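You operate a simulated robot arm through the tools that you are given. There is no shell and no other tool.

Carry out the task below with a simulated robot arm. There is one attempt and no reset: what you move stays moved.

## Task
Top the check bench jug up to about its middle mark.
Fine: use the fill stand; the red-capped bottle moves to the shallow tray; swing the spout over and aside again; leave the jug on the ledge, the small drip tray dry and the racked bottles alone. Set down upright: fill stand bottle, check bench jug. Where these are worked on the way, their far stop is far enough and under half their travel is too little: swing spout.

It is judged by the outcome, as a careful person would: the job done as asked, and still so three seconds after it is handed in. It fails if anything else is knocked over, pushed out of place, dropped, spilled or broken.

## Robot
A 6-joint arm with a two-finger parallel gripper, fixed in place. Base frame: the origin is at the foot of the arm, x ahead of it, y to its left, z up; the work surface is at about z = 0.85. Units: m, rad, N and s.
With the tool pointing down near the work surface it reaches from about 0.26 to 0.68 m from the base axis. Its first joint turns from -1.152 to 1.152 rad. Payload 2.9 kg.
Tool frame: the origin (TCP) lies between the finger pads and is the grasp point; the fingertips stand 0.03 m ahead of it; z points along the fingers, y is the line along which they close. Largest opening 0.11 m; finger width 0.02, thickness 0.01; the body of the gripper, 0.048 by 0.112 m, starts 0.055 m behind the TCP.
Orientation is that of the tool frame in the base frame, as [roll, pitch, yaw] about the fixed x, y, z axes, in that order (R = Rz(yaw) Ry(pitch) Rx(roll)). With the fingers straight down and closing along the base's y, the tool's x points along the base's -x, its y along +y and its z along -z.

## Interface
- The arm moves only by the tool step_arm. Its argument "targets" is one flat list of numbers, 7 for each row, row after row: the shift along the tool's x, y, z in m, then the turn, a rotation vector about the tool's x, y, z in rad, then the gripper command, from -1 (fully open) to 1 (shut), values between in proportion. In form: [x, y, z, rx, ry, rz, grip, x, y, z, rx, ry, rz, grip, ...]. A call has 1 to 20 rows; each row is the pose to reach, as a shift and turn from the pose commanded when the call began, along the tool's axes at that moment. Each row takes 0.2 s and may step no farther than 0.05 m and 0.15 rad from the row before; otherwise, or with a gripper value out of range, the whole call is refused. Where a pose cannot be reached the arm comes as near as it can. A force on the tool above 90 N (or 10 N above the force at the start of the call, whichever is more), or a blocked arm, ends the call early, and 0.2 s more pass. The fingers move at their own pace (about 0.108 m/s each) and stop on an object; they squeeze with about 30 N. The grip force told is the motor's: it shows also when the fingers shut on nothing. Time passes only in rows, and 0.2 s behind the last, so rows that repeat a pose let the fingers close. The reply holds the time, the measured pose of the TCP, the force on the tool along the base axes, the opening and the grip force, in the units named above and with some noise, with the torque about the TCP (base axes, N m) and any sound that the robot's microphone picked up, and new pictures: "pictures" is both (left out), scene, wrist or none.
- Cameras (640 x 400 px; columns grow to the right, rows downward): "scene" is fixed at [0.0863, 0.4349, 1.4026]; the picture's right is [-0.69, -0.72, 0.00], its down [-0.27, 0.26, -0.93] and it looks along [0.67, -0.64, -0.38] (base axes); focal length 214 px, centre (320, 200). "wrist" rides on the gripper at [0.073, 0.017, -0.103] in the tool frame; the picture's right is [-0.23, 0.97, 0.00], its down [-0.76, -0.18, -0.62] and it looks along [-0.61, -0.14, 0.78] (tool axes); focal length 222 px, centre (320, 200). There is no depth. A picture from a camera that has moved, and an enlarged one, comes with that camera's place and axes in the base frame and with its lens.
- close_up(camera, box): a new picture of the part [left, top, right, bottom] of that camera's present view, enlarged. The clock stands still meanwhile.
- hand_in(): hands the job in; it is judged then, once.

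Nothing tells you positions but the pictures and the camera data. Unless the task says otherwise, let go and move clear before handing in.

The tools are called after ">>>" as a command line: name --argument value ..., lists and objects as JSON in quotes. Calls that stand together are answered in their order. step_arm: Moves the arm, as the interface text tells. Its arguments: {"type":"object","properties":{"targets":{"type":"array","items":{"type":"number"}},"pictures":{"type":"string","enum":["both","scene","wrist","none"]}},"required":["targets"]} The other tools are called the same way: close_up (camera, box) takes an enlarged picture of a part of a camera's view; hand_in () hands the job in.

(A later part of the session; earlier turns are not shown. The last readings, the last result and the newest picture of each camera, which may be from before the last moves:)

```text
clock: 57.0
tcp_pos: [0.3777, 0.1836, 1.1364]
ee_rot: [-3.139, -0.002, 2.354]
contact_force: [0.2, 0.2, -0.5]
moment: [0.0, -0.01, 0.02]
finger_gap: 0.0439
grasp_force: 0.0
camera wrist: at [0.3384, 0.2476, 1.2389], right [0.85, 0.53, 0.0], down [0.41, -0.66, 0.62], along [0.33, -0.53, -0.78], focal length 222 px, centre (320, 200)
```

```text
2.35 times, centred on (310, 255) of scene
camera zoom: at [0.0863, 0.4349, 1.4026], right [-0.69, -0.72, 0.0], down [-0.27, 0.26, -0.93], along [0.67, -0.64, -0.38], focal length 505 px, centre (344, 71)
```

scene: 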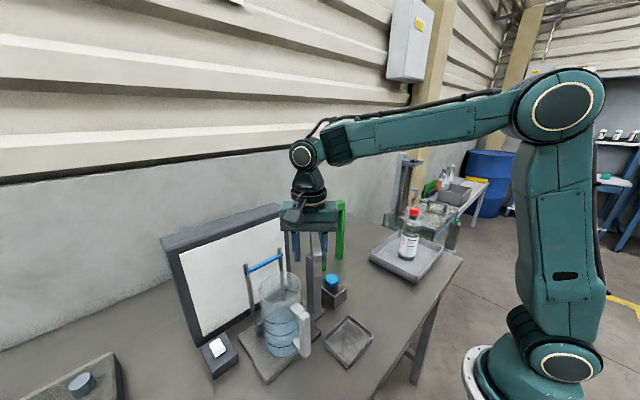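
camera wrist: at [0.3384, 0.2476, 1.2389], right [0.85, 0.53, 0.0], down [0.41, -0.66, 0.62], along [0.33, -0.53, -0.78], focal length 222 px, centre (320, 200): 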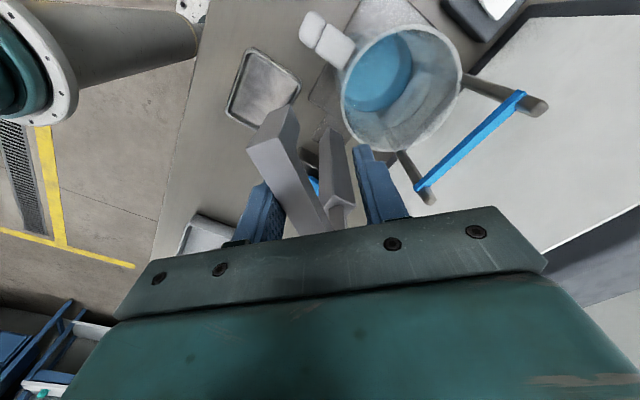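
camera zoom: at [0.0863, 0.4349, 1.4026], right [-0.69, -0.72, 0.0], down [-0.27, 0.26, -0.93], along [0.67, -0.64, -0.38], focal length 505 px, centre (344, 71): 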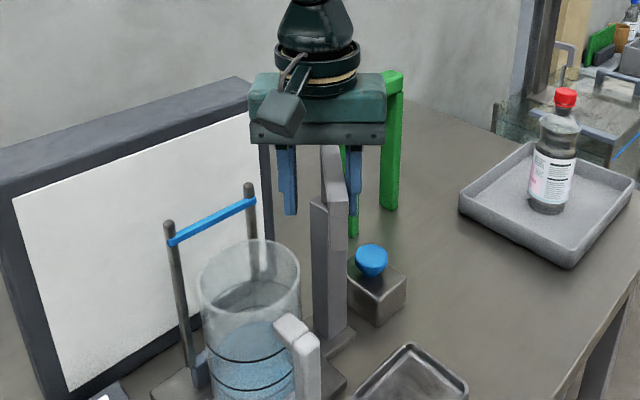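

The spout follows with very little force. I'll continue to 90 degrees.

>>> step_arm --targets '[-0.0007, 0.0112, 0, 0, 0, 0.131, 0.2, -0.0029, 0.0223, 0, 0, 0, 0.262, 0.2, -0.0065, 0.0329, 0, 0, 0, 0.393, 0.2, -0.0115, 0.043, 0, 0, 0, 0.524, 0.2, -0.0178, 0.0524, 0, 0, 0, 0.654, 0.2, -0.0252, 0.0608, 0, 0, 0, 0.785, 0.2]'

>>> close_up --camera "scene" --box '[240, 170, 380, 340]'

>>> close_up --camera "wrist" --box '[160, 0, 500, 250]'

```text
clock: 58.4
tcp_pos: [0.4386, 0.2081, 1.1371]
ee_rot: [-3.14, 0.001, 1.568]
contact_force: [-0.2, 0.3, -0.1]
moment: [0.02, -0.02, -0.01]
finger_gap: 0.0438
grasp_force: 0.1
camera wrist: at [0.4556, 0.2812, 1.2397], right [0.97, -0.23, 0.0], down [-0.18, -0.76, 0.62], along [-0.15, -0.61, -0.78], focal length 222 px, centre (320, 200)
```

scene: 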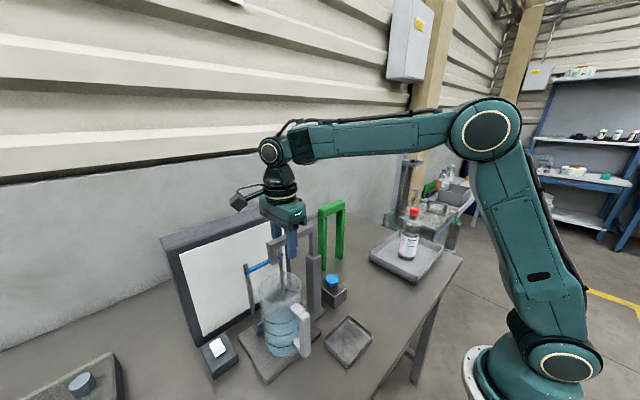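
wrist: 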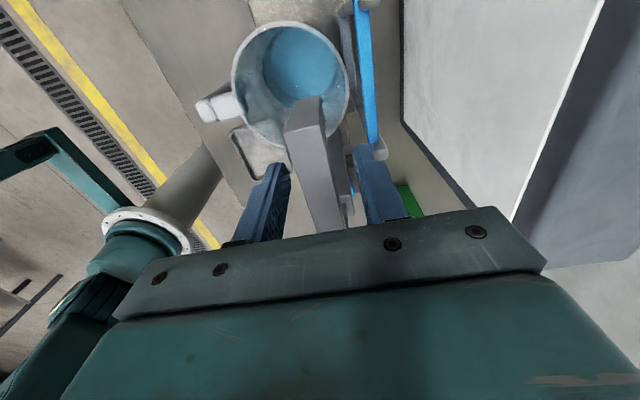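

```text
2.35 times, centred on (310, 255) of scene
camera zoom: at [0.0863, 0.4349, 1.4026], right [-0.69, -0.72, 0.0], down [-0.27, 0.26, -0.93], along [0.67, -0.64, -0.38], focal length 505 px, centre (344, 71)
```

zoom: 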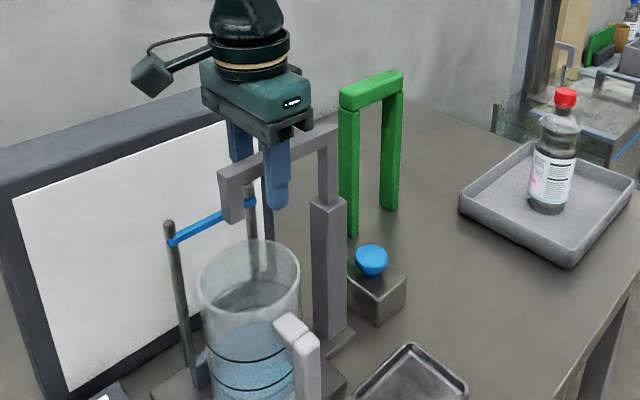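

```text
1.60 times, centred on (330, 125) of wrist
camera zoom: at [0.4556, 0.2812, 1.2397], right [0.97, -0.23, 0.0], down [-0.18, -0.76, 0.62], along [-0.15, -0.61, -0.78], focal length 355 px, centre (304, 320)
```

zoom: 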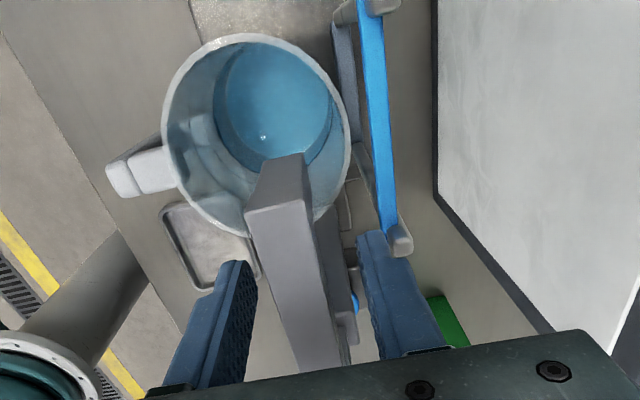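

The spout now points straight over the jug, with its tip near (0.441, 0.245), inside the rim. I'll rise clear of it and move toward the blue button.

>>> step_arm --targets '[0, 0, -0.02, 0, 0, 0, 0.2, 0, 0, -0.05, 0, 0, 0, 0.2, 0, 0, -0.09, 0, 0, 0, 0.2, 0, 0, -0.12, 0, 0, 0, 0.6, -0.04, 0.0, -0.12, 0, 0, 0, 1, -0.08, 0.0, -0.12, 0, 0, 0, 1, -0.12, 0.0, -0.12, 0, 0, 0, 1, -0.12, 0.0, -0.12, 0, 0, 0, 1]'

>>> close_up --camera "scene" --box '[240, 180, 360, 370]'

>>> close_up --camera "wrist" --box '[160, 0, 500, 250]'

```text
clock: 60.2
tcp_pos: [0.4386, 0.0899, 1.2567]
ee_rot: [-3.14, 0.002, 1.573]
contact_force: [-0.9, -0.2, -0.9]
moment: [-0.01, -0.01, 0.0]
finger_gap: 0.0002
grasp_force: 29.5
camera wrist: at [0.4551, 0.1628, 1.3592], right [0.97, -0.23, 0.0], down [-0.17, -0.76, 0.62], along [-0.14, -0.61, -0.78], focal length 222 px, centre (320, 200)
```

scene: 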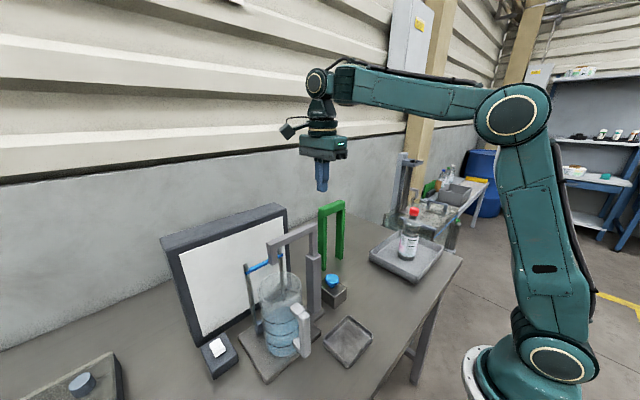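
wrist: 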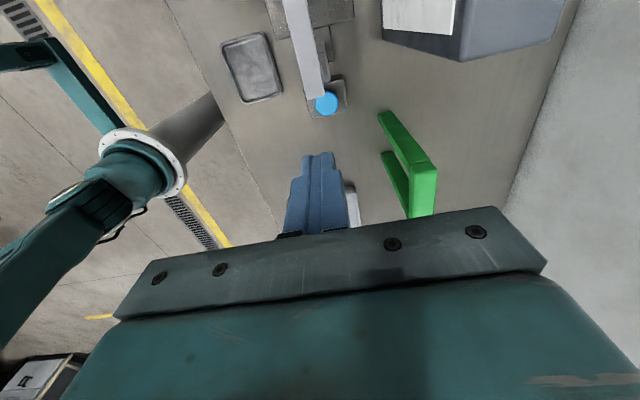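

```text
2.11 times, centred on (300, 275) of scene
camera zoom: at [0.0863, 0.4349, 1.4026], right [-0.69, -0.72, 0.0], down [-0.27, 0.26, -0.93], along [0.67, -0.64, -0.38], focal length 452 px, centre (362, 42)
```

zoom: 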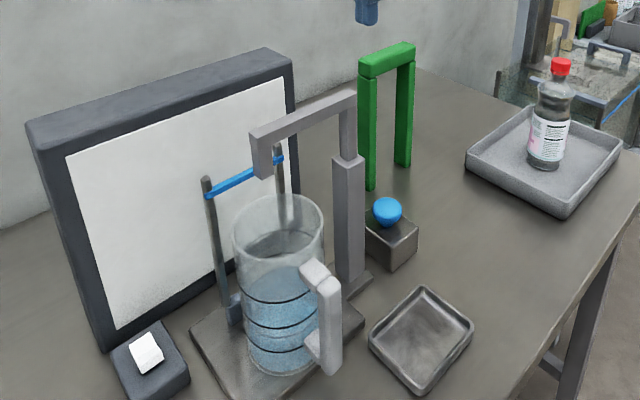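

```text
1.60 times, centred on (330, 125) of wrist
camera zoom: at [0.4551, 0.1628, 1.3592], right [0.97, -0.23, 0.0], down [-0.17, -0.76, 0.62], along [-0.14, -0.61, -0.78], focal length 355 px, centre (304, 320)
```

zoom: 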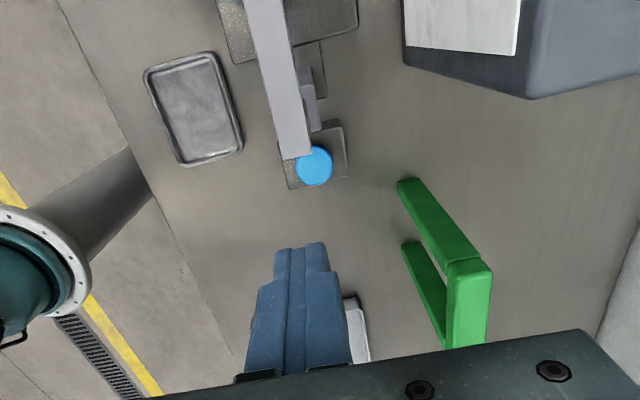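

The button is at about (0.441, 0.044), z about 0.92. To keep the gripper and its camera clear of the post, I'll turn back to yaw π and hover slightly on the far side of the button centre.

>>> step_arm --targets '[-0.005, 0, 0, 0, 0, -0.143, 1, -0.01, 0, 0, 0, 0, -0.286, 1, -0.015, 0, 0, 0, 0, -0.429, 1, -0.02, 0, 0, 0, 0, -0.571, 1, -0.025, 0, 0, 0, 0, -0.714, 1, -0.03, 0.001, 0, 0, 0, -0.857, 1, -0.035, 0.001, 0, 0, 0, -1.0, 1, -0.04, 0.001, 0, 0, 0, -1.143, 1, -0.045, 0.002, 0, 0, 0, -1.286, 1, -0.05, 0.0024, 0, 0, 0, -1.429, 1, -0.052, 0.0024, 0, 0, 0, -1.571, 1, -0.052, 0.0024, 0, 0, 0, -1.571, 1]' --pictures "none"

>>> step_arm --targets '[0, 0, 0.04, 0, 0, 0, 1, 0, 0, 0.08, 0, 0, 0, 1, 0, 0, 0.12, 0, 0, 0, 1, 0, 0, 0.16, 0, 0, 0, 1, 0, 0, 0.2, 0, 0, 0, 1, 0, 0, 0.23, 0, 0, 0, 1, 0, 0, 0.25, 0, 0, 0, 1, 0, 0, 0.25, 0, 0, 0, 1]'

>>> close_up --camera "scene" --box '[240, 180, 360, 370]'

>>> close_up --camera "wrist" --box '[200, 50, 440, 250]'

```text
clock: 62.8
tcp_pos: [0.4424, 0.0386, 1.2556]
ee_rot: [-3.14, -0.004, -3.137]
contact_force: [0.7, 0.9, 0.0]
moment: [-0.01, -0.01, 0.03]
finger_gap: 0.0
grasp_force: 30.0
```

```text
clock: 64.6
tcp_pos: [0.4427, 0.036, 1.007]
ee_rot: [-3.14, -0.002, -3.14]
contact_force: [0.8, -0.1, 0.5]
moment: [0.03, 0.03, -0.02]
finger_gap: 0.0002
grasp_force: 29.6
camera wrist: at [0.3683, 0.0528, 1.1099], right [0.23, 0.97, 0.0], down [0.76, -0.18, 0.62], along [0.6, -0.14, -0.78], focal length 222 px, centre (320, 200)
```

scene: 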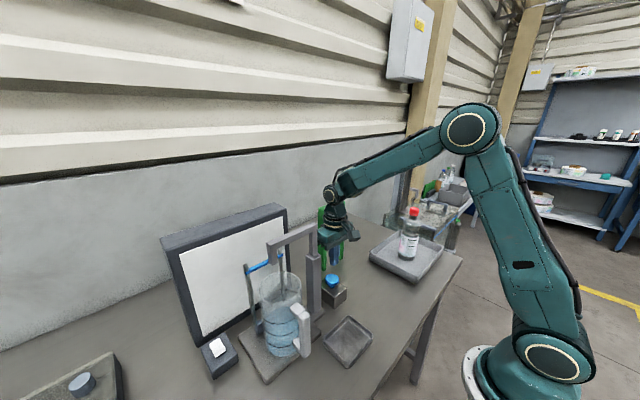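
wrist: 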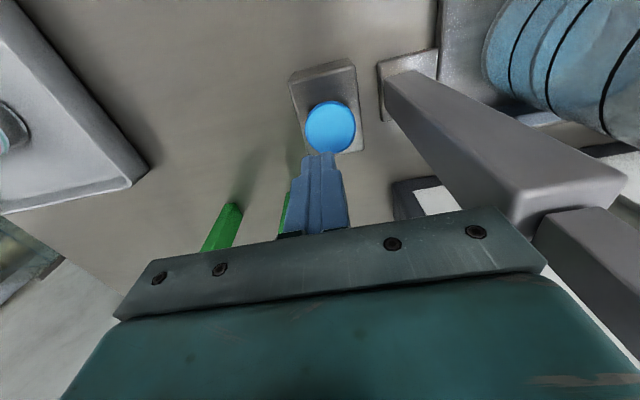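

```text
2.11 times, centred on (300, 275) of scene
camera zoom: at [0.0863, 0.4349, 1.4026], right [-0.69, -0.72, 0.0], down [-0.27, 0.26, -0.93], along [0.67, -0.64, -0.38], focal length 452 px, centre (362, 42)
```

zoom: 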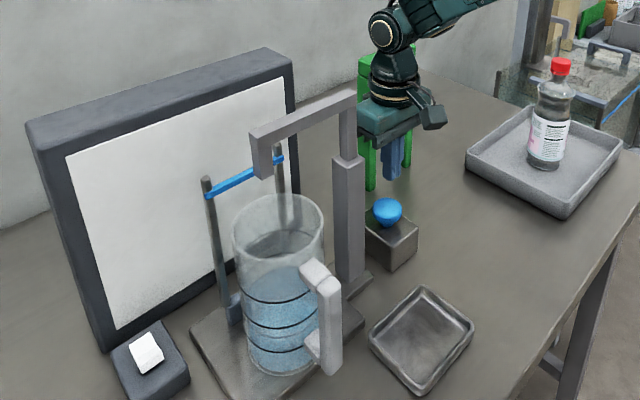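

```text
2.00 times, centred on (320, 150) of wrist
camera zoom: at [0.3683, 0.0528, 1.1099], right [0.23, 0.97, 0.0], down [0.76, -0.18, 0.62], along [0.6, -0.14, -0.78], focal length 444 px, centre (320, 300)
```

zoom: 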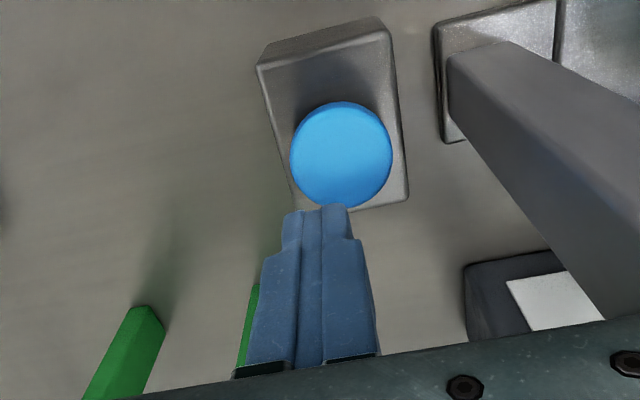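

The fingertip is aligned with the blue button. Before pressing I'll take a detailed reference of the water level and come down just above the button.

>>> step_arm --targets '[0.001, 0.004, 0.02, 0, 0, 0, 1, 0.001, 0.004, 0.036, 0, 0, 0, 1, 0.001, 0.004, 0.036, 0, 0, 0, 1]' --pictures "none"

>>> close_up --camera "scene" --box '[250, 260, 320, 370]'

>>> close_up --camera "scene" --box '[310, 220, 360, 310]'

```text
clock: 65.4
tcp_pos: [0.44, 0.0402, 0.9716]
ee_rot: [-3.14, -0.004, -3.138]
contact_force: [-0.8, 0.3, 0.2]
moment: [-0.02, -0.06, -0.04]
finger_gap: 0.0002
grasp_force: 30.1
```

```text
3.64 times, centred on (285, 315) of scene
camera zoom: at [0.0863, 0.4349, 1.4026], right [-0.69, -0.72, 0.0], down [-0.27, 0.26, -0.93], along [0.67, -0.64, -0.38], focal length 780 px, centre (447, -218)
```

zoom: 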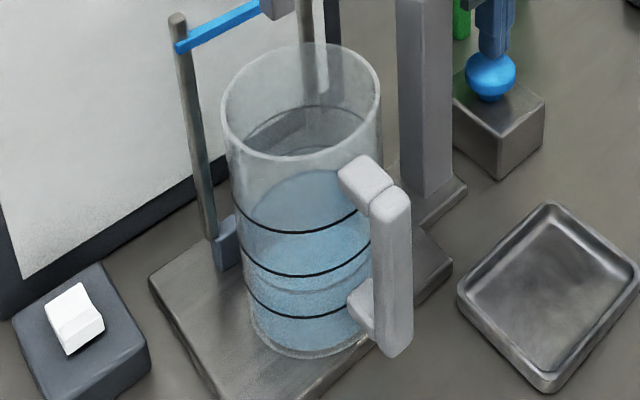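

```text
4.44 times, centred on (335, 265) of scene
camera zoom: at [0.0863, 0.4349, 1.4026], right [-0.69, -0.72, 0.0], down [-0.27, 0.26, -0.93], along [0.67, -0.64, -0.38], focal length 953 px, centre (253, -89)
```

zoom: 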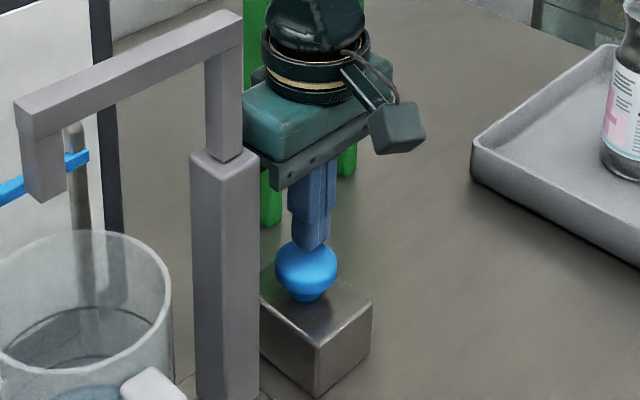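

>>> step_arm --targets '[0, 0, 0.004, 0, 0, 0, 1, 0, 0, 0.008, 0, 0, 0, 1]' --pictures "none"

>>> close_up --camera "scene" --box '[250, 220, 360, 370]'

```text
clock: 66.0
tcp_pos: [0.4398, 0.0411, 0.963]
ee_rot: [-3.14, -0.005, -3.14]
contact_force: [-0.2, -0.5, -1.4]
moment: [0.0, -0.03, 0.04]
finger_gap: 0.0
grasp_force: 30.0
```

```text
2.67 times, centred on (305, 295) of scene
camera zoom: at [0.0863, 0.4349, 1.4026], right [-0.69, -0.72, 0.0], down [-0.27, 0.26, -0.93], along [0.67, -0.64, -0.38], focal length 572 px, centre (360, -53)
```

zoom: 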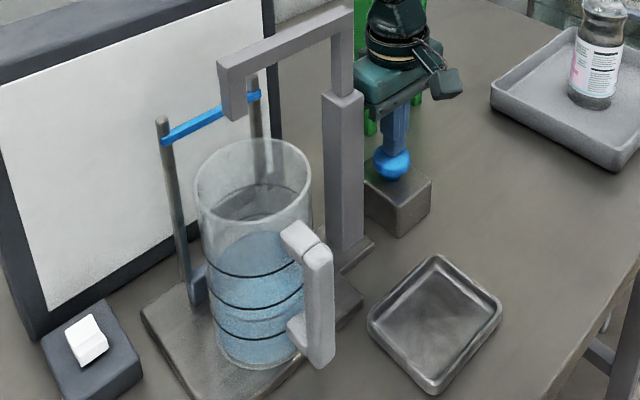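

>>> step_arm --targets '[0, 0, 0.004, 0, 0, 0, 1]' --pictures "none"

>>> step_arm --targets '[0, 0, 0.004, 0, 0, 0, 1]' --pictures "none"

>>> close_up --camera "scene" --box '[250, 220, 360, 370]'

>>> close_up --camera "wrist" --box '[200, 50, 440, 250]'

```text
clock: 66.4
tcp_pos: [0.4406, 0.0411, 0.9587]
ee_rot: [-3.141, -0.003, -3.14]
contact_force: [-0.2, 0.9, 0.9]
moment: [0.04, 0.0, 0.01]
finger_gap: 0.0
grasp_force: 29.6
```

```text
clock: 66.8
tcp_pos: [0.4401, 0.0404, 0.9544]
ee_rot: [-3.139, -0.004, -3.14]
contact_force: [-0.9, 1.7, 2.4]
moment: [0.07, 0.03, 0.01]
finger_gap: 0.0
grasp_force: 30.1
heard: click
```

```text
2.67 times, centred on (305, 295) of scene
camera zoom: at [0.0862, 0.4349, 1.4025], right [-0.69, -0.72, 0.0], down [-0.27, 0.26, -0.93], along [0.67, -0.64, -0.38], focal length 572 px, centre (360, -53)
```

zoom: 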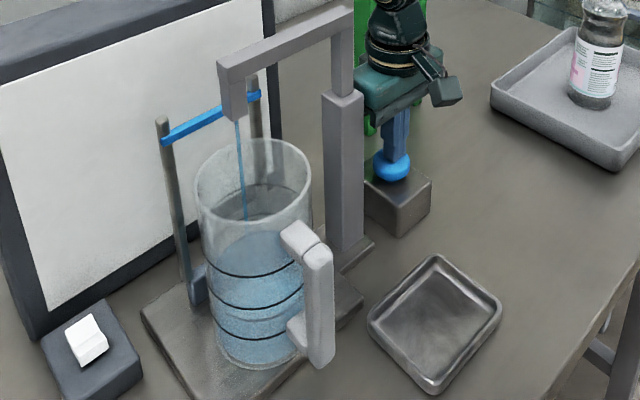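

```text
2.00 times, centred on (320, 150) of wrist
camera zoom: at [0.367, 0.0574, 1.0572], right [0.23, 0.97, 0.0], down [0.76, -0.18, 0.62], along [0.6, -0.14, -0.78], focal length 444 px, centre (320, 300)
```

zoom: 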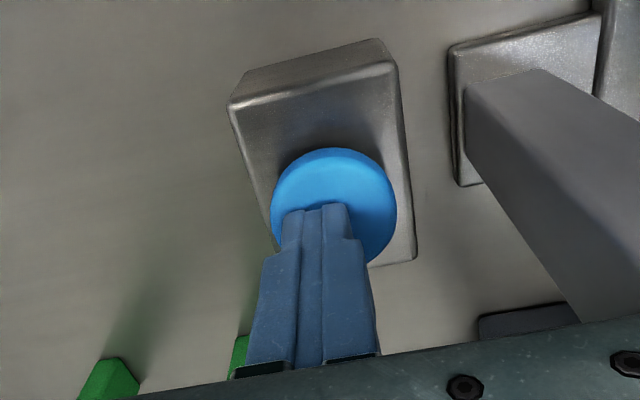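

A click, and water is now running into the jug. I'll hold and watch the level in short steps.

>>> step_arm --targets '[0, 0, 0, 0, 0, 0, 1, 0, 0, 0, 0, 0, 0, 1]' --pictures "none"

>>> close_up --camera "scene" --box '[250, 260, 320, 370]'

```text
clock: 67.4
tcp_pos: [0.4404, 0.0408, 0.954]
ee_rot: [-3.14, -0.003, -3.139]
contact_force: [-1.8, 1.5, 2.4]
moment: [0.04, 0.02, -0.02]
finger_gap: 0.0
grasp_force: 30.0
```

```text
3.64 times, centred on (285, 315) of scene
camera zoom: at [0.0862, 0.4349, 1.4025], right [-0.69, -0.72, 0.0], down [-0.27, 0.26, -0.93], along [0.67, -0.64, -0.38], focal length 780 px, centre (447, -218)
```

zoom: 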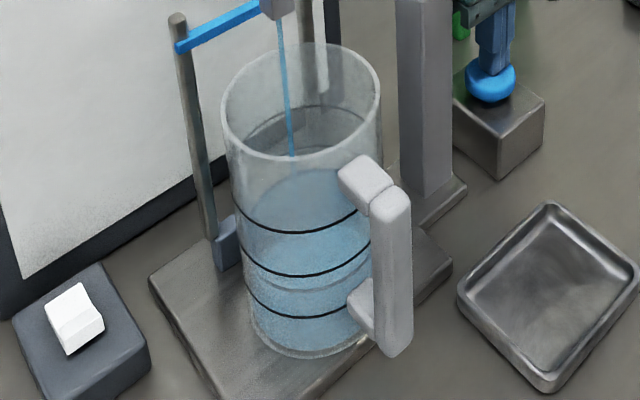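

>>> step_arm --targets '[0, 0, 0, 0, 0, 0, 1, 0, 0, 0, 0, 0, 0, 1, 0, 0, 0, 0, 0, 0, 1, 0, 0, 0, 0, 0, 0, 1]' --pictures "none"

>>> close_up --camera "scene" --box '[260, 290, 310, 360]'

```text
clock: 68.4
tcp_pos: [0.4403, 0.0403, 0.955]
ee_rot: [-3.14, -0.004, -3.137]
contact_force: [-0.2, -0.2, 3.3]
moment: [0.0, 0.0, 0.01]
finger_gap: 0.0
grasp_force: 29.8
```

```text
5.71 times, centred on (285, 325) of scene
camera zoom: at [0.0863, 0.4349, 1.4026], right [-0.69, -0.72, 0.0], down [-0.27, 0.26, -0.93], along [0.67, -0.64, -0.38], focal length 1226 px, centre (520, -514)
```

zoom: 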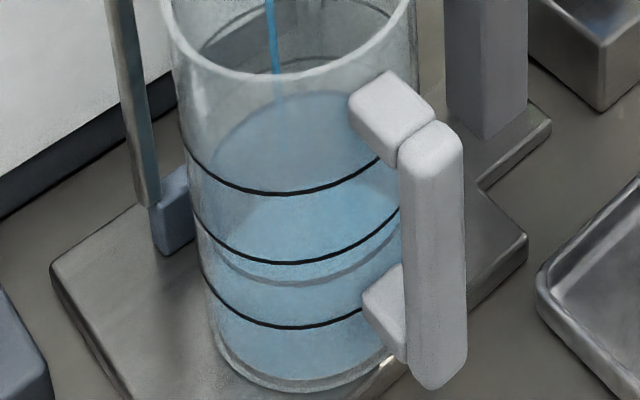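

The water line is at about 0.063 m in the jug and the middle ring at about 0.076 m. Filling is slow, so I'll keep holding.

>>> step_arm --targets '[0, 0, 0, 0, 0, 0, 1, 0, 0, 0, 0, 0, 0, 1, 0, 0, 0, 0, 0, 0, 1, 0, 0, 0, 0, 0, 0, 1, 0, 0, 0, 0, 0, 0, 1, 0, 0, 0, 0, 0, 0, 1, 0, 0, 0, 0, 0, 0, 1]' --pictures "none"

>>> close_up --camera "scene" --box '[260, 290, 310, 360]'

```text
clock: 70.0
tcp_pos: [0.4396, 0.041, 0.9544]
ee_rot: [-3.139, -0.003, -3.139]
contact_force: [0.1, -0.9, 3.9]
moment: [-0.02, -0.04, -0.01]
finger_gap: 0.0
grasp_force: 30.4
```

```text
5.71 times, centred on (285, 325) of scene
camera zoom: at [0.0863, 0.4349, 1.4026], right [-0.69, -0.72, 0.0], down [-0.27, 0.26, -0.93], along [0.67, -0.64, -0.38], focal length 1226 px, centre (520, -514)
```

zoom: 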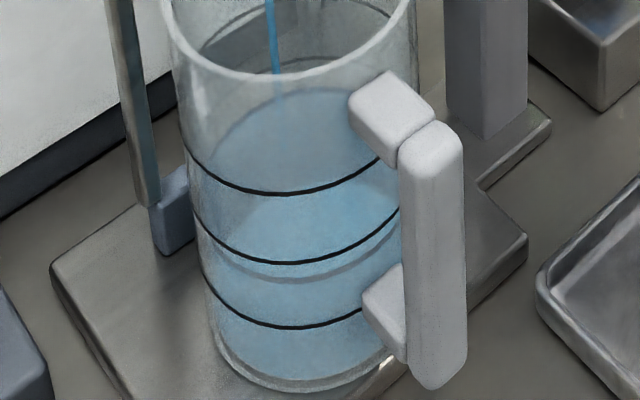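

>>> step_arm --targets '[0, 0, 0, 0, 0, 0, 1, 0, 0, 0, 0, 0, 0, 1, 0, 0, 0, 0, 0, 0, 1, 0, 0, 0, 0, 0, 0, 1, 0, 0, 0, 0, 0, 0, 1, 0, 0, 0, 0, 0, 0, 1, 0, 0, 0, 0, 0, 0, 1, 0, 0, 0, 0, 0, 0, 1, 0, 0, 0, 0, 0, 0, 1, 0, 0, 0, 0, 0, 0, 1, 0, 0, 0, 0, 0, 0, 1, 0, 0, 0, 0, 0, 0, 1, 0, 0, 0, 0, 0, 0, 1, 0, 0, 0, 0, 0, 0, 1]' --pictures "none"

>>> close_up --camera "scene" --box '[260, 290, 310, 360]'

```text
clock: 73.0
tcp_pos: [0.4398, 0.0396, 0.9539]
ee_rot: [-3.139, -0.003, -3.139]
contact_force: [0.7, -1.4, 2.3]
moment: [0.03, -0.03, 0.02]
finger_gap: 0.0
grasp_force: 29.8
```

```text
5.71 times, centred on (285, 325) of scene
camera zoom: at [0.0863, 0.4349, 1.4026], right [-0.69, -0.72, 0.0], down [-0.27, 0.26, -0.93], along [0.67, -0.64, -0.38], focal length 1226 px, centre (520, -514)
```

zoom: 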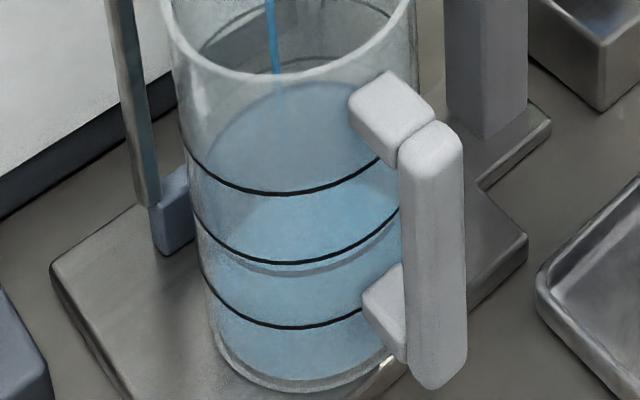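

>>> step_arm --targets '[0, 0, 0, 0, 0, 0, 1, 0, 0, 0, 0, 0, 0, 1, 0, 0, 0, 0, 0, 0, 1, 0, 0, 0, 0, 0, 0, 1, 0, 0, 0, 0, 0, 0, 1, 0, 0, 0, 0, 0, 0, 1, 0, 0, 0, 0, 0, 0, 1, 0, 0, 0, 0, 0, 0, 1, 0, 0, 0, 0, 0, 0, 1]' --pictures "none"

>>> close_up --camera "scene" --box '[260, 290, 310, 360]'

>>> close_up --camera "scene" --box '[268, 315, 298, 345]'

```text
clock: 75.0
tcp_pos: [0.44, 0.0409, 0.9539]
ee_rot: [-3.141, -0.005, -3.141]
contact_force: [-0.6, -0.1, 1.6]
moment: [0.0, -0.02, -0.02]
finger_gap: 0.0
grasp_force: 30.0
```

```text
5.71 times, centred on (285, 325) of scene
camera zoom: at [0.0863, 0.4349, 1.4026], right [-0.69, -0.72, 0.0], down [-0.27, 0.26, -0.93], along [0.67, -0.64, -0.38], focal length 1226 px, centre (520, -514)
```

zoom: 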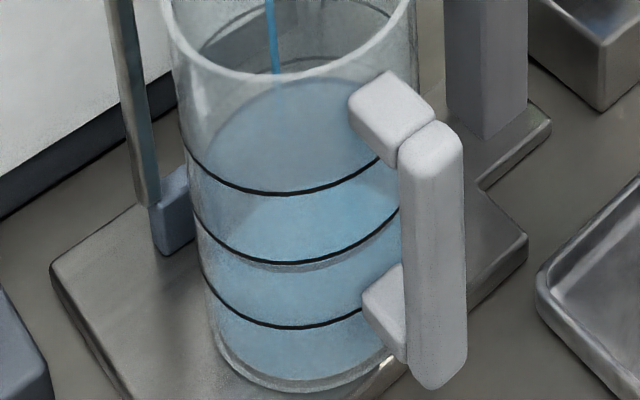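

```text
13.33 times, centred on (283, 330) of scene
camera zoom: at [0.0863, 0.4349, 1.4026], right [-0.69, -0.72, 0.0], down [-0.27, 0.26, -0.93], along [0.67, -0.64, -0.38], focal length 2860 px, centre (813, -1533)
```

zoom: 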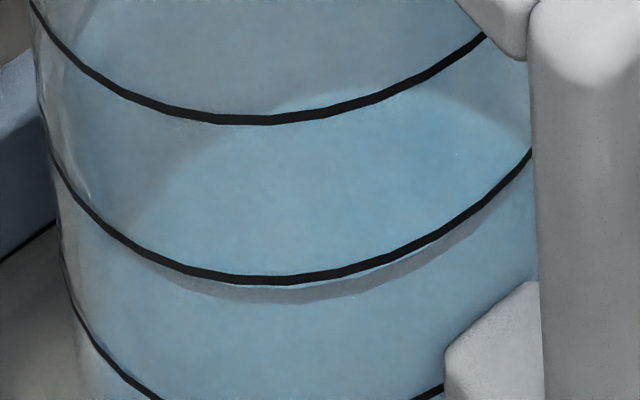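

>>> close_up --camera "wrist" --box '[440, 0, 640, 150]'

```text
2.67 times, centred on (540, 75) of wrist
camera zoom: at [0.3671, 0.0573, 1.0572], right [0.23, 0.97, 0.0], down [0.76, -0.18, 0.62], along [0.6, -0.14, -0.78], focal length 592 px, centre (-267, 533)
```

zoom: 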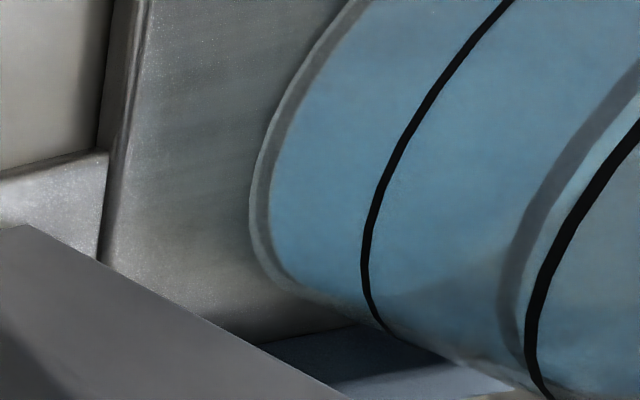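

The side view from the wrist shows the water edge still about 8–9 mm under the middle ring once viewing angle is allowed for. I'll hold about 3.5 s more.

>>> step_arm --targets '[0, 0, 0, 0, 0, 0, 1, 0, 0, 0, 0, 0, 0, 1, 0, 0, 0, 0, 0, 0, 1, 0, 0, 0, 0, 0, 0, 1, 0, 0, 0, 0, 0, 0, 1, 0, 0, 0, 0, 0, 0, 1, 0, 0, 0, 0, 0, 0, 1, 0, 0, 0, 0, 0, 0, 1, 0, 0, 0, 0, 0, 0, 1, 0, 0, 0, 0, 0, 0, 1, 0, 0, 0, 0, 0, 0, 1, 0, 0, 0, 0, 0, 0, 1, 0, 0, 0, 0, 0, 0, 1, 0, 0, 0, 0, 0, 0, 1, 0, 0, 0, 0, 0, 0, 1, 0, 0, 0, 0, 0, 0, 1]' --pictures "none"

>>> close_up --camera "wrist" --box '[440, 0, 640, 150]'

>>> close_up --camera "scene" --box '[260, 290, 310, 360]'

```text
clock: 78.4
tcp_pos: [0.4402, 0.0409, 0.9549]
ee_rot: [-3.139, -0.003, -3.14]
contact_force: [-0.5, 1.1, 2.6]
moment: [0.01, 0.05, 0.0]
finger_gap: 0.0
grasp_force: 29.5
```

```text
2.67 times, centred on (540, 75) of wrist
camera zoom: at [0.3671, 0.0573, 1.0572], right [0.23, 0.97, 0.0], down [0.76, -0.18, 0.62], along [0.6, -0.14, -0.78], focal length 592 px, centre (-267, 533)
```

zoom: 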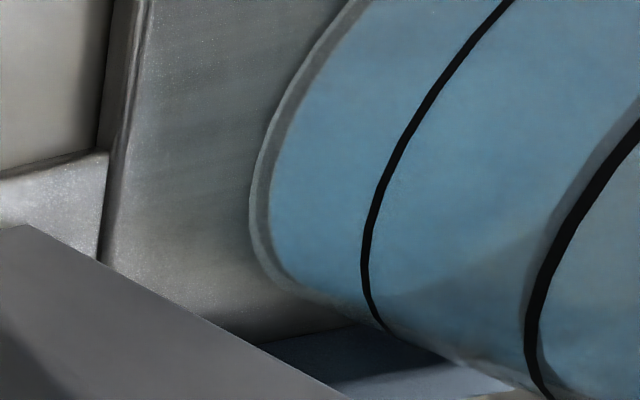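

```text
5.71 times, centred on (285, 325) of scene
camera zoom: at [0.0863, 0.4349, 1.4026], right [-0.69, -0.72, 0.0], down [-0.27, 0.26, -0.93], along [0.67, -0.64, -0.38], focal length 1226 px, centre (520, -514)
```

zoom: 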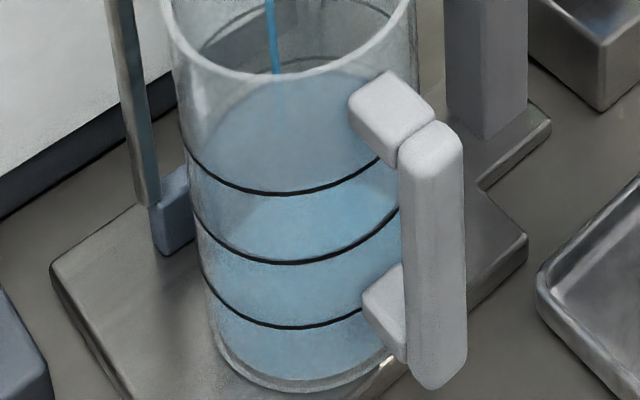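

Water is now nearly at the ring, about 4 mm under by my parallax correction. About 2 s more before checking again.

>>> step_arm --targets '[0, 0, 0, 0, 0, 0, 1, 0, 0, 0, 0, 0, 0, 1, 0, 0, 0, 0, 0, 0, 1, 0, 0, 0, 0, 0, 0, 1, 0, 0, 0, 0, 0, 0, 1, 0, 0, 0, 0, 0, 0, 1, 0, 0, 0, 0, 0, 0, 1, 0, 0, 0, 0, 0, 0, 1, 0, 0, 0, 0, 0, 0, 1]' --pictures "none"

>>> close_up --camera "wrist" --box '[440, 0, 640, 150]'

>>> close_up --camera "scene" --box '[260, 290, 310, 360]'

```text
clock: 80.4
tcp_pos: [0.4407, 0.0399, 0.9535]
ee_rot: [-3.14, -0.003, -3.139]
contact_force: [0.3, 0.7, 2.5]
moment: [0.02, -0.01, -0.04]
finger_gap: 0.0
grasp_force: 30.3
```

```text
2.67 times, centred on (540, 75) of wrist
camera zoom: at [0.3671, 0.0573, 1.0572], right [0.23, 0.97, 0.0], down [0.76, -0.18, 0.62], along [0.6, -0.14, -0.78], focal length 592 px, centre (-267, 533)
```

zoom: 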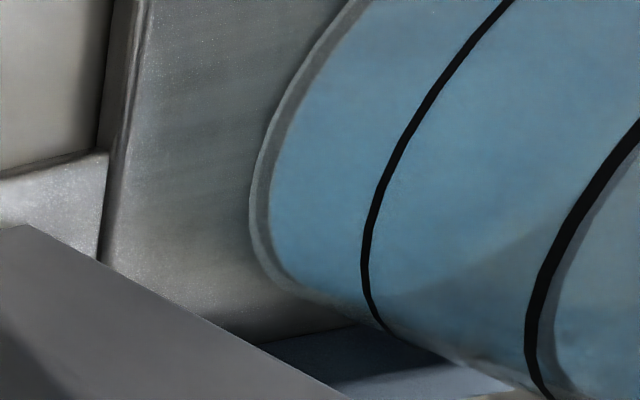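

```text
5.71 times, centred on (285, 325) of scene
camera zoom: at [0.0863, 0.4349, 1.4026], right [-0.69, -0.72, 0.0], down [-0.27, 0.26, -0.93], along [0.67, -0.64, -0.38], focal length 1226 px, centre (520, -514)
```

zoom: 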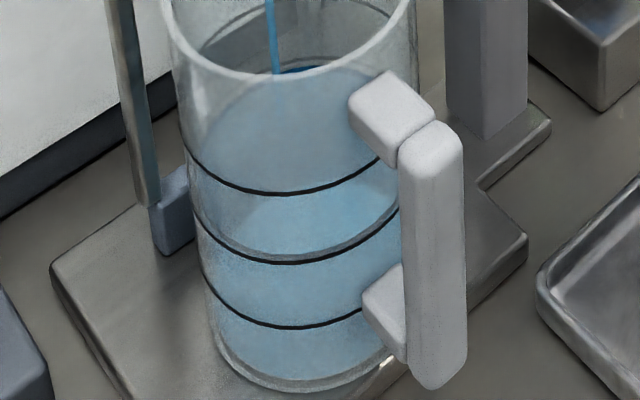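

The level is now at the middle ring, so I'll release the button.

>>> step_arm --targets '[0, 0, -0.04, 0, 0, 0, 1]' --pictures "none"

>>> close_up --camera "scene" --box '[250, 220, 360, 370]'

```text
clock: 80.8
tcp_pos: [0.4395, 0.0389, 0.9951]
ee_rot: [-3.14, -0.002, -3.14]
contact_force: [-0.2, 0.0, -0.4]
moment: [0.01, 0.01, -0.05]
finger_gap: 0.0
grasp_force: 29.7
```

```text
2.67 times, centred on (305, 295) of scene
camera zoom: at [0.0863, 0.4349, 1.4026], right [-0.69, -0.72, 0.0], down [-0.27, 0.26, -0.93], along [0.67, -0.64, -0.38], focal length 572 px, centre (360, -53)
```

zoom: 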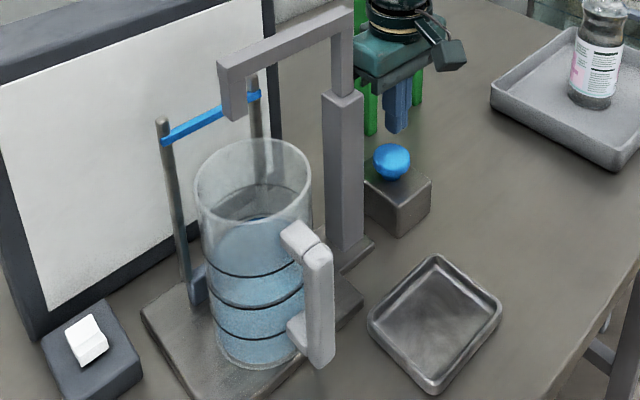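

The flow stopped on release. I'll rise, wait for any drips, and re-check the level.

>>> step_arm --targets '[0, 0, -0.04, 0, 0, 0, 1, 0, 0, -0.08, 0, 0, 0, 1, 0, 0, -0.12, 0, 0, 0, 1, 0, 0, -0.16, 0, 0, 0, 1, 0, 0, -0.2, 0, 0, 0, 1, 0, 0, -0.24, 0, 0, 0, 1, 0, 0, -0.25, 0, 0, 0, 1, 0, 0, -0.25, 0, 0, 0, 1]'

>>> close_up --camera "scene" --box '[250, 230, 320, 370]'

>>> close_up --camera "scene" --box '[260, 290, 310, 360]'

```text
clock: 82.6
tcp_pos: [0.4401, 0.0411, 1.2452]
ee_rot: [-3.139, -0.004, -3.139]
contact_force: [0.0, -0.5, -0.5]
moment: [0.01, 0.01, -0.01]
finger_gap: 0.0
grasp_force: 30.1
camera wrist: at [0.3669, 0.0579, 1.3484], right [0.23, 0.97, 0.0], down [0.76, -0.18, 0.62], along [0.6, -0.14, -0.78], focal length 222 px, centre (320, 200)
```

scene: 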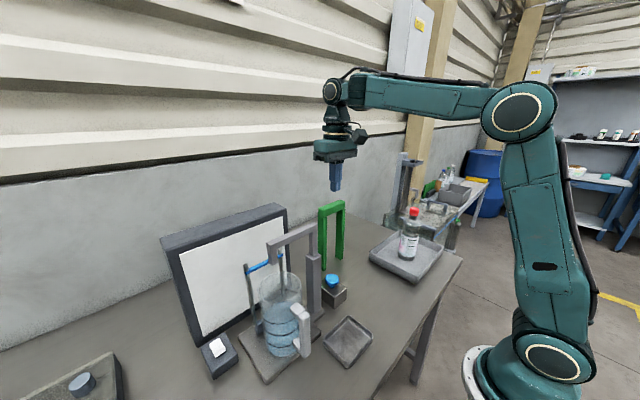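
wrist: 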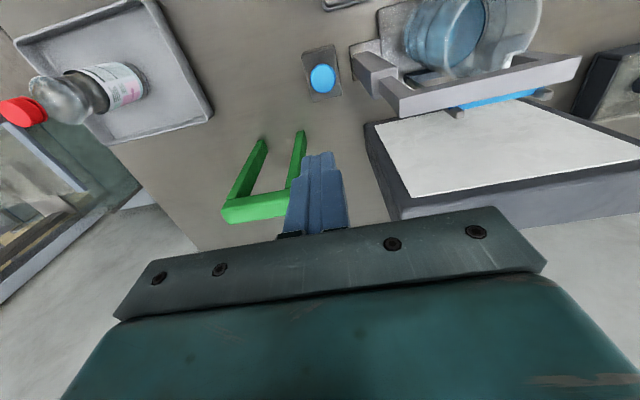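

```text
2.86 times, centred on (285, 300) of scene
camera zoom: at [0.0863, 0.4349, 1.4026], right [-0.69, -0.72, 0.0], down [-0.27, 0.26, -0.93], along [0.67, -0.64, -0.38], focal length 613 px, centre (420, -86)
```

zoom: 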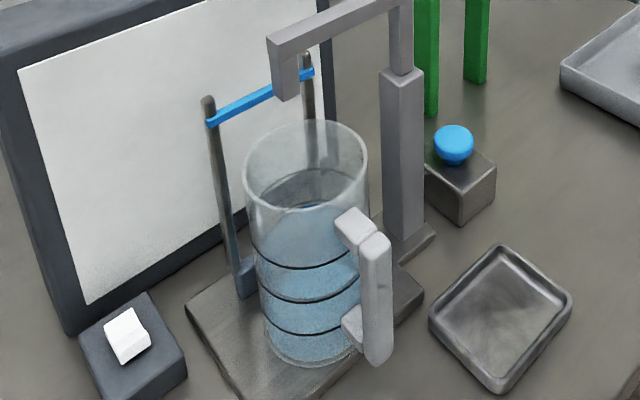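

```text
5.71 times, centred on (285, 325) of scene
camera zoom: at [0.0863, 0.4349, 1.4026], right [-0.69, -0.72, 0.0], down [-0.27, 0.26, -0.93], along [0.67, -0.64, -0.38], focal length 1226 px, centre (520, -514)
```

zoom: 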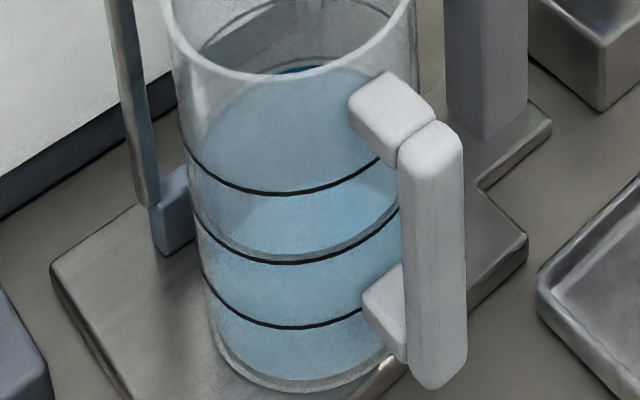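

The level is at the middle ring with no drips. Now I'll bring the gripper back over the spout arm, turned to straddle it.

>>> step_arm --targets '[0, 0.014, 0, 0, 0, 0.143, 1, 0, 0.028, 0, 0, 0, 0.286, 1, 0, 0.042, 0, 0, 0, 0.429, 1, 0, 0.056, 0, 0, 0, 0.571, 0.6, 0.001, 0.07, 0, 0, 0, 0.714, 0.2, 0.001, 0.084, 0, 0, 0, 0.857, 0.2, 0.001, 0.098, 0, 0, 0, 1.0, 0.2, 0.002, 0.112, 0, 0, 0, 1.143, 0.2, 0.002, 0.126, 0, 0, 0, 1.286, 0.2, 0.002, 0.14, 0, 0, 0, 1.429, 0.2, 0.002, 0.155, 0, 0, 0, 1.571, 0.2, 0.002, 0.1675, 0, 0, 0, 1.571, 0.2, 0.002, 0.1675, 0, 0, 0, 1.571, 0.2]'

>>> close_up --camera "wrist" --box '[160, 0, 500, 250]'

```text
clock: 85.4
tcp_pos: [0.4381, 0.2103, 1.2443]
ee_rot: [-3.138, 0.0, 1.572]
contact_force: [-0.6, -0.6, 0.1]
moment: [0.01, -0.01, -0.02]
finger_gap: 0.0441
grasp_force: 0.1
camera wrist: at [0.4548, 0.2823, 1.3477], right [0.97, -0.23, 0.0], down [-0.18, -0.76, 0.62], along [-0.14, -0.61, -0.78], focal length 222 px, centre (320, 200)
```

scene: 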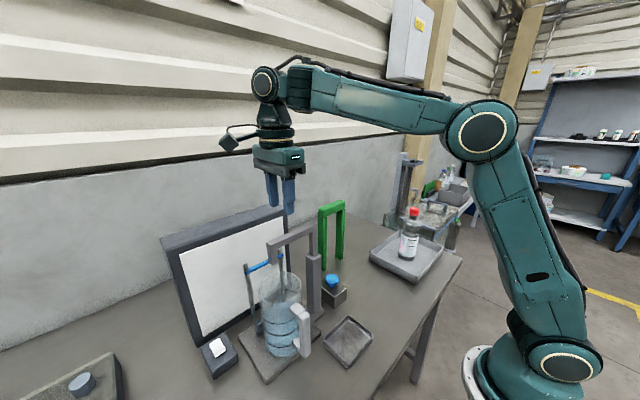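
wrist: 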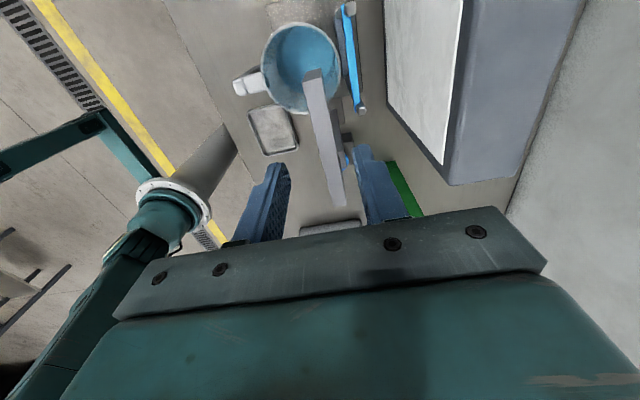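

```text
1.60 times, centred on (330, 125) of wrist
camera zoom: at [0.4548, 0.2823, 1.3477], right [0.97, -0.23, 0.0], down [-0.18, -0.76, 0.62], along [-0.14, -0.61, -0.78], focal length 355 px, centre (304, 320)
```

zoom: 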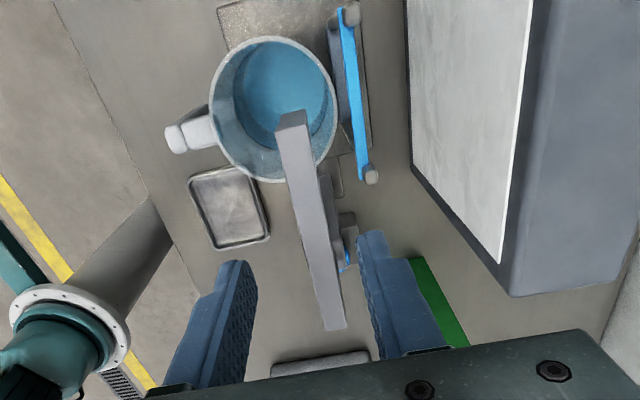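

The bar is centred between the fingers. I'll lower astride it and swing back 45 degrees.

>>> step_arm --targets '[-0.0015, 0, 0.03, 0, 0, 0, 0.2, -0.0015, 0, 0.06, 0, 0, 0, 0.2, -0.0015, 0, 0.09, 0, 0, 0, 0.2, -0.0015, 0, 0.107, 0, 0, 0, 0.2, -0.0015, 0, 0.107, 0, 0, 0, 0.2]' --pictures "wrist"

>>> step_arm --targets '[-0.0007, -0.0112, 0, 0, 0, -0.131, 0.2, -0.0029, -0.0223, 0, 0, 0, -0.262, 0.2, -0.0065, -0.0329, 0, 0, 0, -0.393, 0.2, -0.0115, -0.043, 0, 0, 0, -0.524, 0.2, -0.0178, -0.0524, 0, 0, 0, -0.654, 0.2, -0.0252, -0.0608, 0, 0, 0, -0.785, 0.2]'

>>> close_up --camera "scene" --box '[240, 170, 380, 370]'

```text
clock: 86.6
tcp_pos: [0.4385, 0.2063, 1.1359]
ee_rot: [-3.137, 0.002, 1.572]
contact_force: [0.1, 0.9, -0.4]
moment: [0.0, 0.0, -0.01]
finger_gap: 0.0439
grasp_force: 0.1
camera wrist: at [0.4543, 0.2794, 1.2392], right [0.97, -0.23, 0.0], down [-0.17, -0.76, 0.62], along [-0.14, -0.61, -0.78], focal length 222 px, centre (320, 200)
```

wrist: 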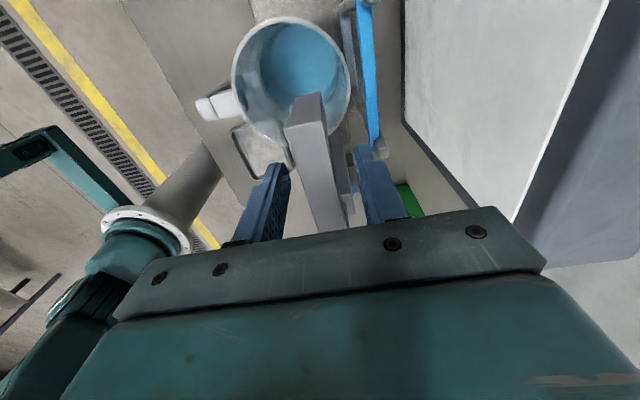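

```text
clock: 88.0
tcp_pos: [0.3768, 0.1822, 1.1385]
ee_rot: [-3.14, 0.0, 2.359]
contact_force: [0.5, -0.4, 0.3]
moment: [0.0, -0.02, -0.01]
finger_gap: 0.044
grasp_force: 0.1
camera wrist: at [0.3372, 0.2451, 1.2409], right [0.85, 0.53, 0.0], down [0.42, -0.66, 0.62], along [0.33, -0.53, -0.78], focal length 222 px, centre (320, 200)
```

scene: 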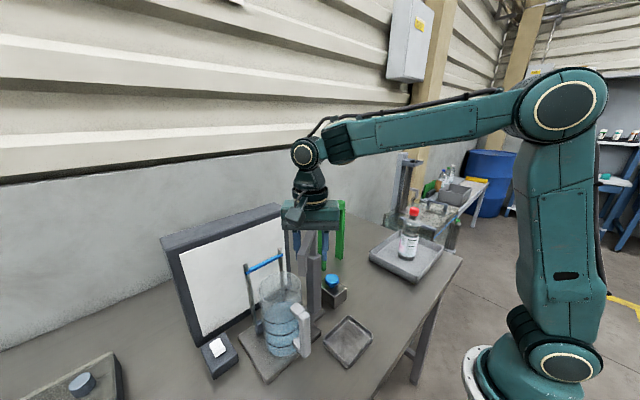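
wrist: 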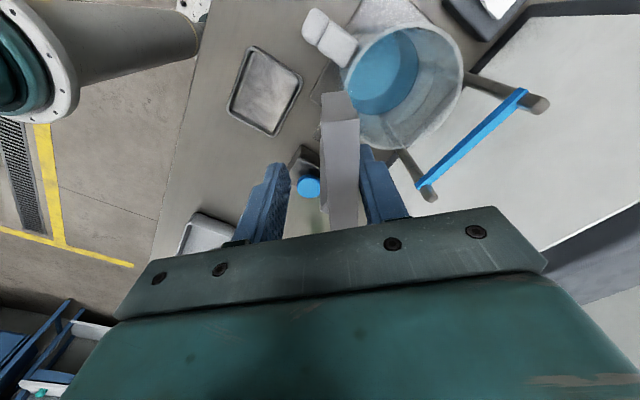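

```text
2.00 times, centred on (310, 270) of scene
camera zoom: at [0.0863, 0.4349, 1.4026], right [-0.69, -0.72, 0.0], down [-0.27, 0.26, -0.93], along [0.67, -0.64, -0.38], focal length 429 px, centre (340, 60)
```

zoom: 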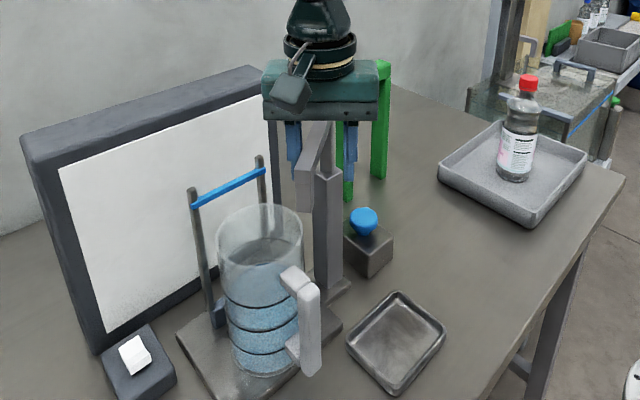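

>>> step_arm --targets '[-0.0007, -0.0112, 0, 0, 0, -0.131, 0.2, -0.0029, -0.0223, 0, 0, 0, -0.262, 0.2, -0.0065, -0.0329, 0, 0, 0, -0.393, 0.2, -0.0115, -0.043, 0, 0, 0, -0.524, 0.2, -0.0178, -0.0524, 0, 0, 0, -0.654, 0.2, -0.0252, -0.0608, 0, 0, 0, -0.785, 0.2]'

>>> close_up --camera "wrist" --box '[160, 0, 500, 250]'

>>> close_up --camera "scene" --box '[240, 170, 380, 370]'

```text
clock: 89.4
tcp_pos: [0.3528, 0.1219, 1.1388]
ee_rot: [-3.14, -0.004, -3.138]
contact_force: [0.2, 0.5, -0.1]
moment: [-0.02, -0.02, -0.04]
finger_gap: 0.044
grasp_force: 0.1
camera wrist: at [0.2793, 0.1383, 1.2406], right [0.22, 0.97, 0.0], down [0.76, -0.17, 0.62], along [0.61, -0.14, -0.78], focal length 222 px, centre (320, 200)
```

scene: 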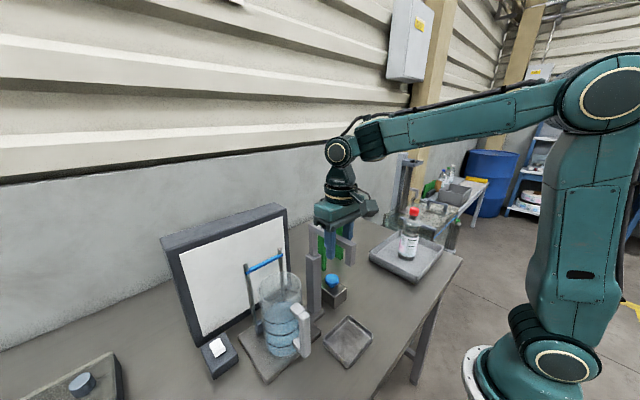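
wrist: 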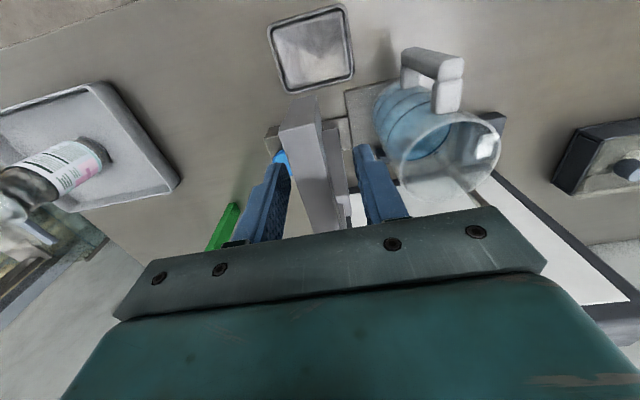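

```text
1.60 times, centred on (330, 125) of wrist
camera zoom: at [0.2793, 0.1383, 1.2406], right [0.22, 0.97, 0.0], down [0.76, -0.17, 0.62], along [0.61, -0.14, -0.78], focal length 355 px, centre (304, 320)
```

zoom: 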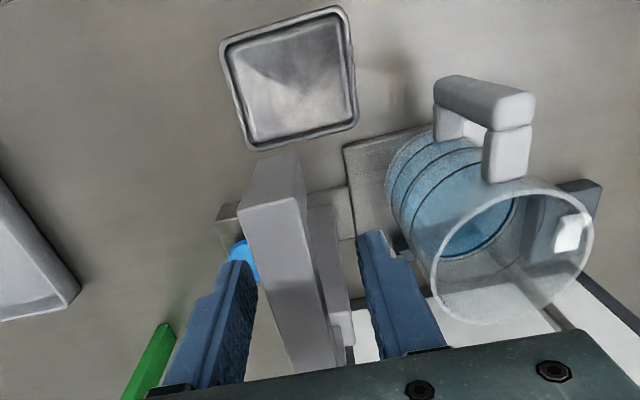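

```text
2.00 times, centred on (310, 270) of scene
camera zoom: at [0.0863, 0.4349, 1.4026], right [-0.69, -0.72, 0.0], down [-0.27, 0.26, -0.93], along [0.67, -0.64, -0.38], focal length 429 px, centre (340, 60)
```

zoom: 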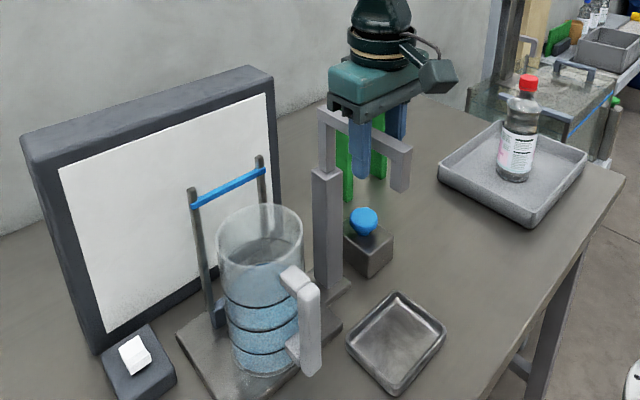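

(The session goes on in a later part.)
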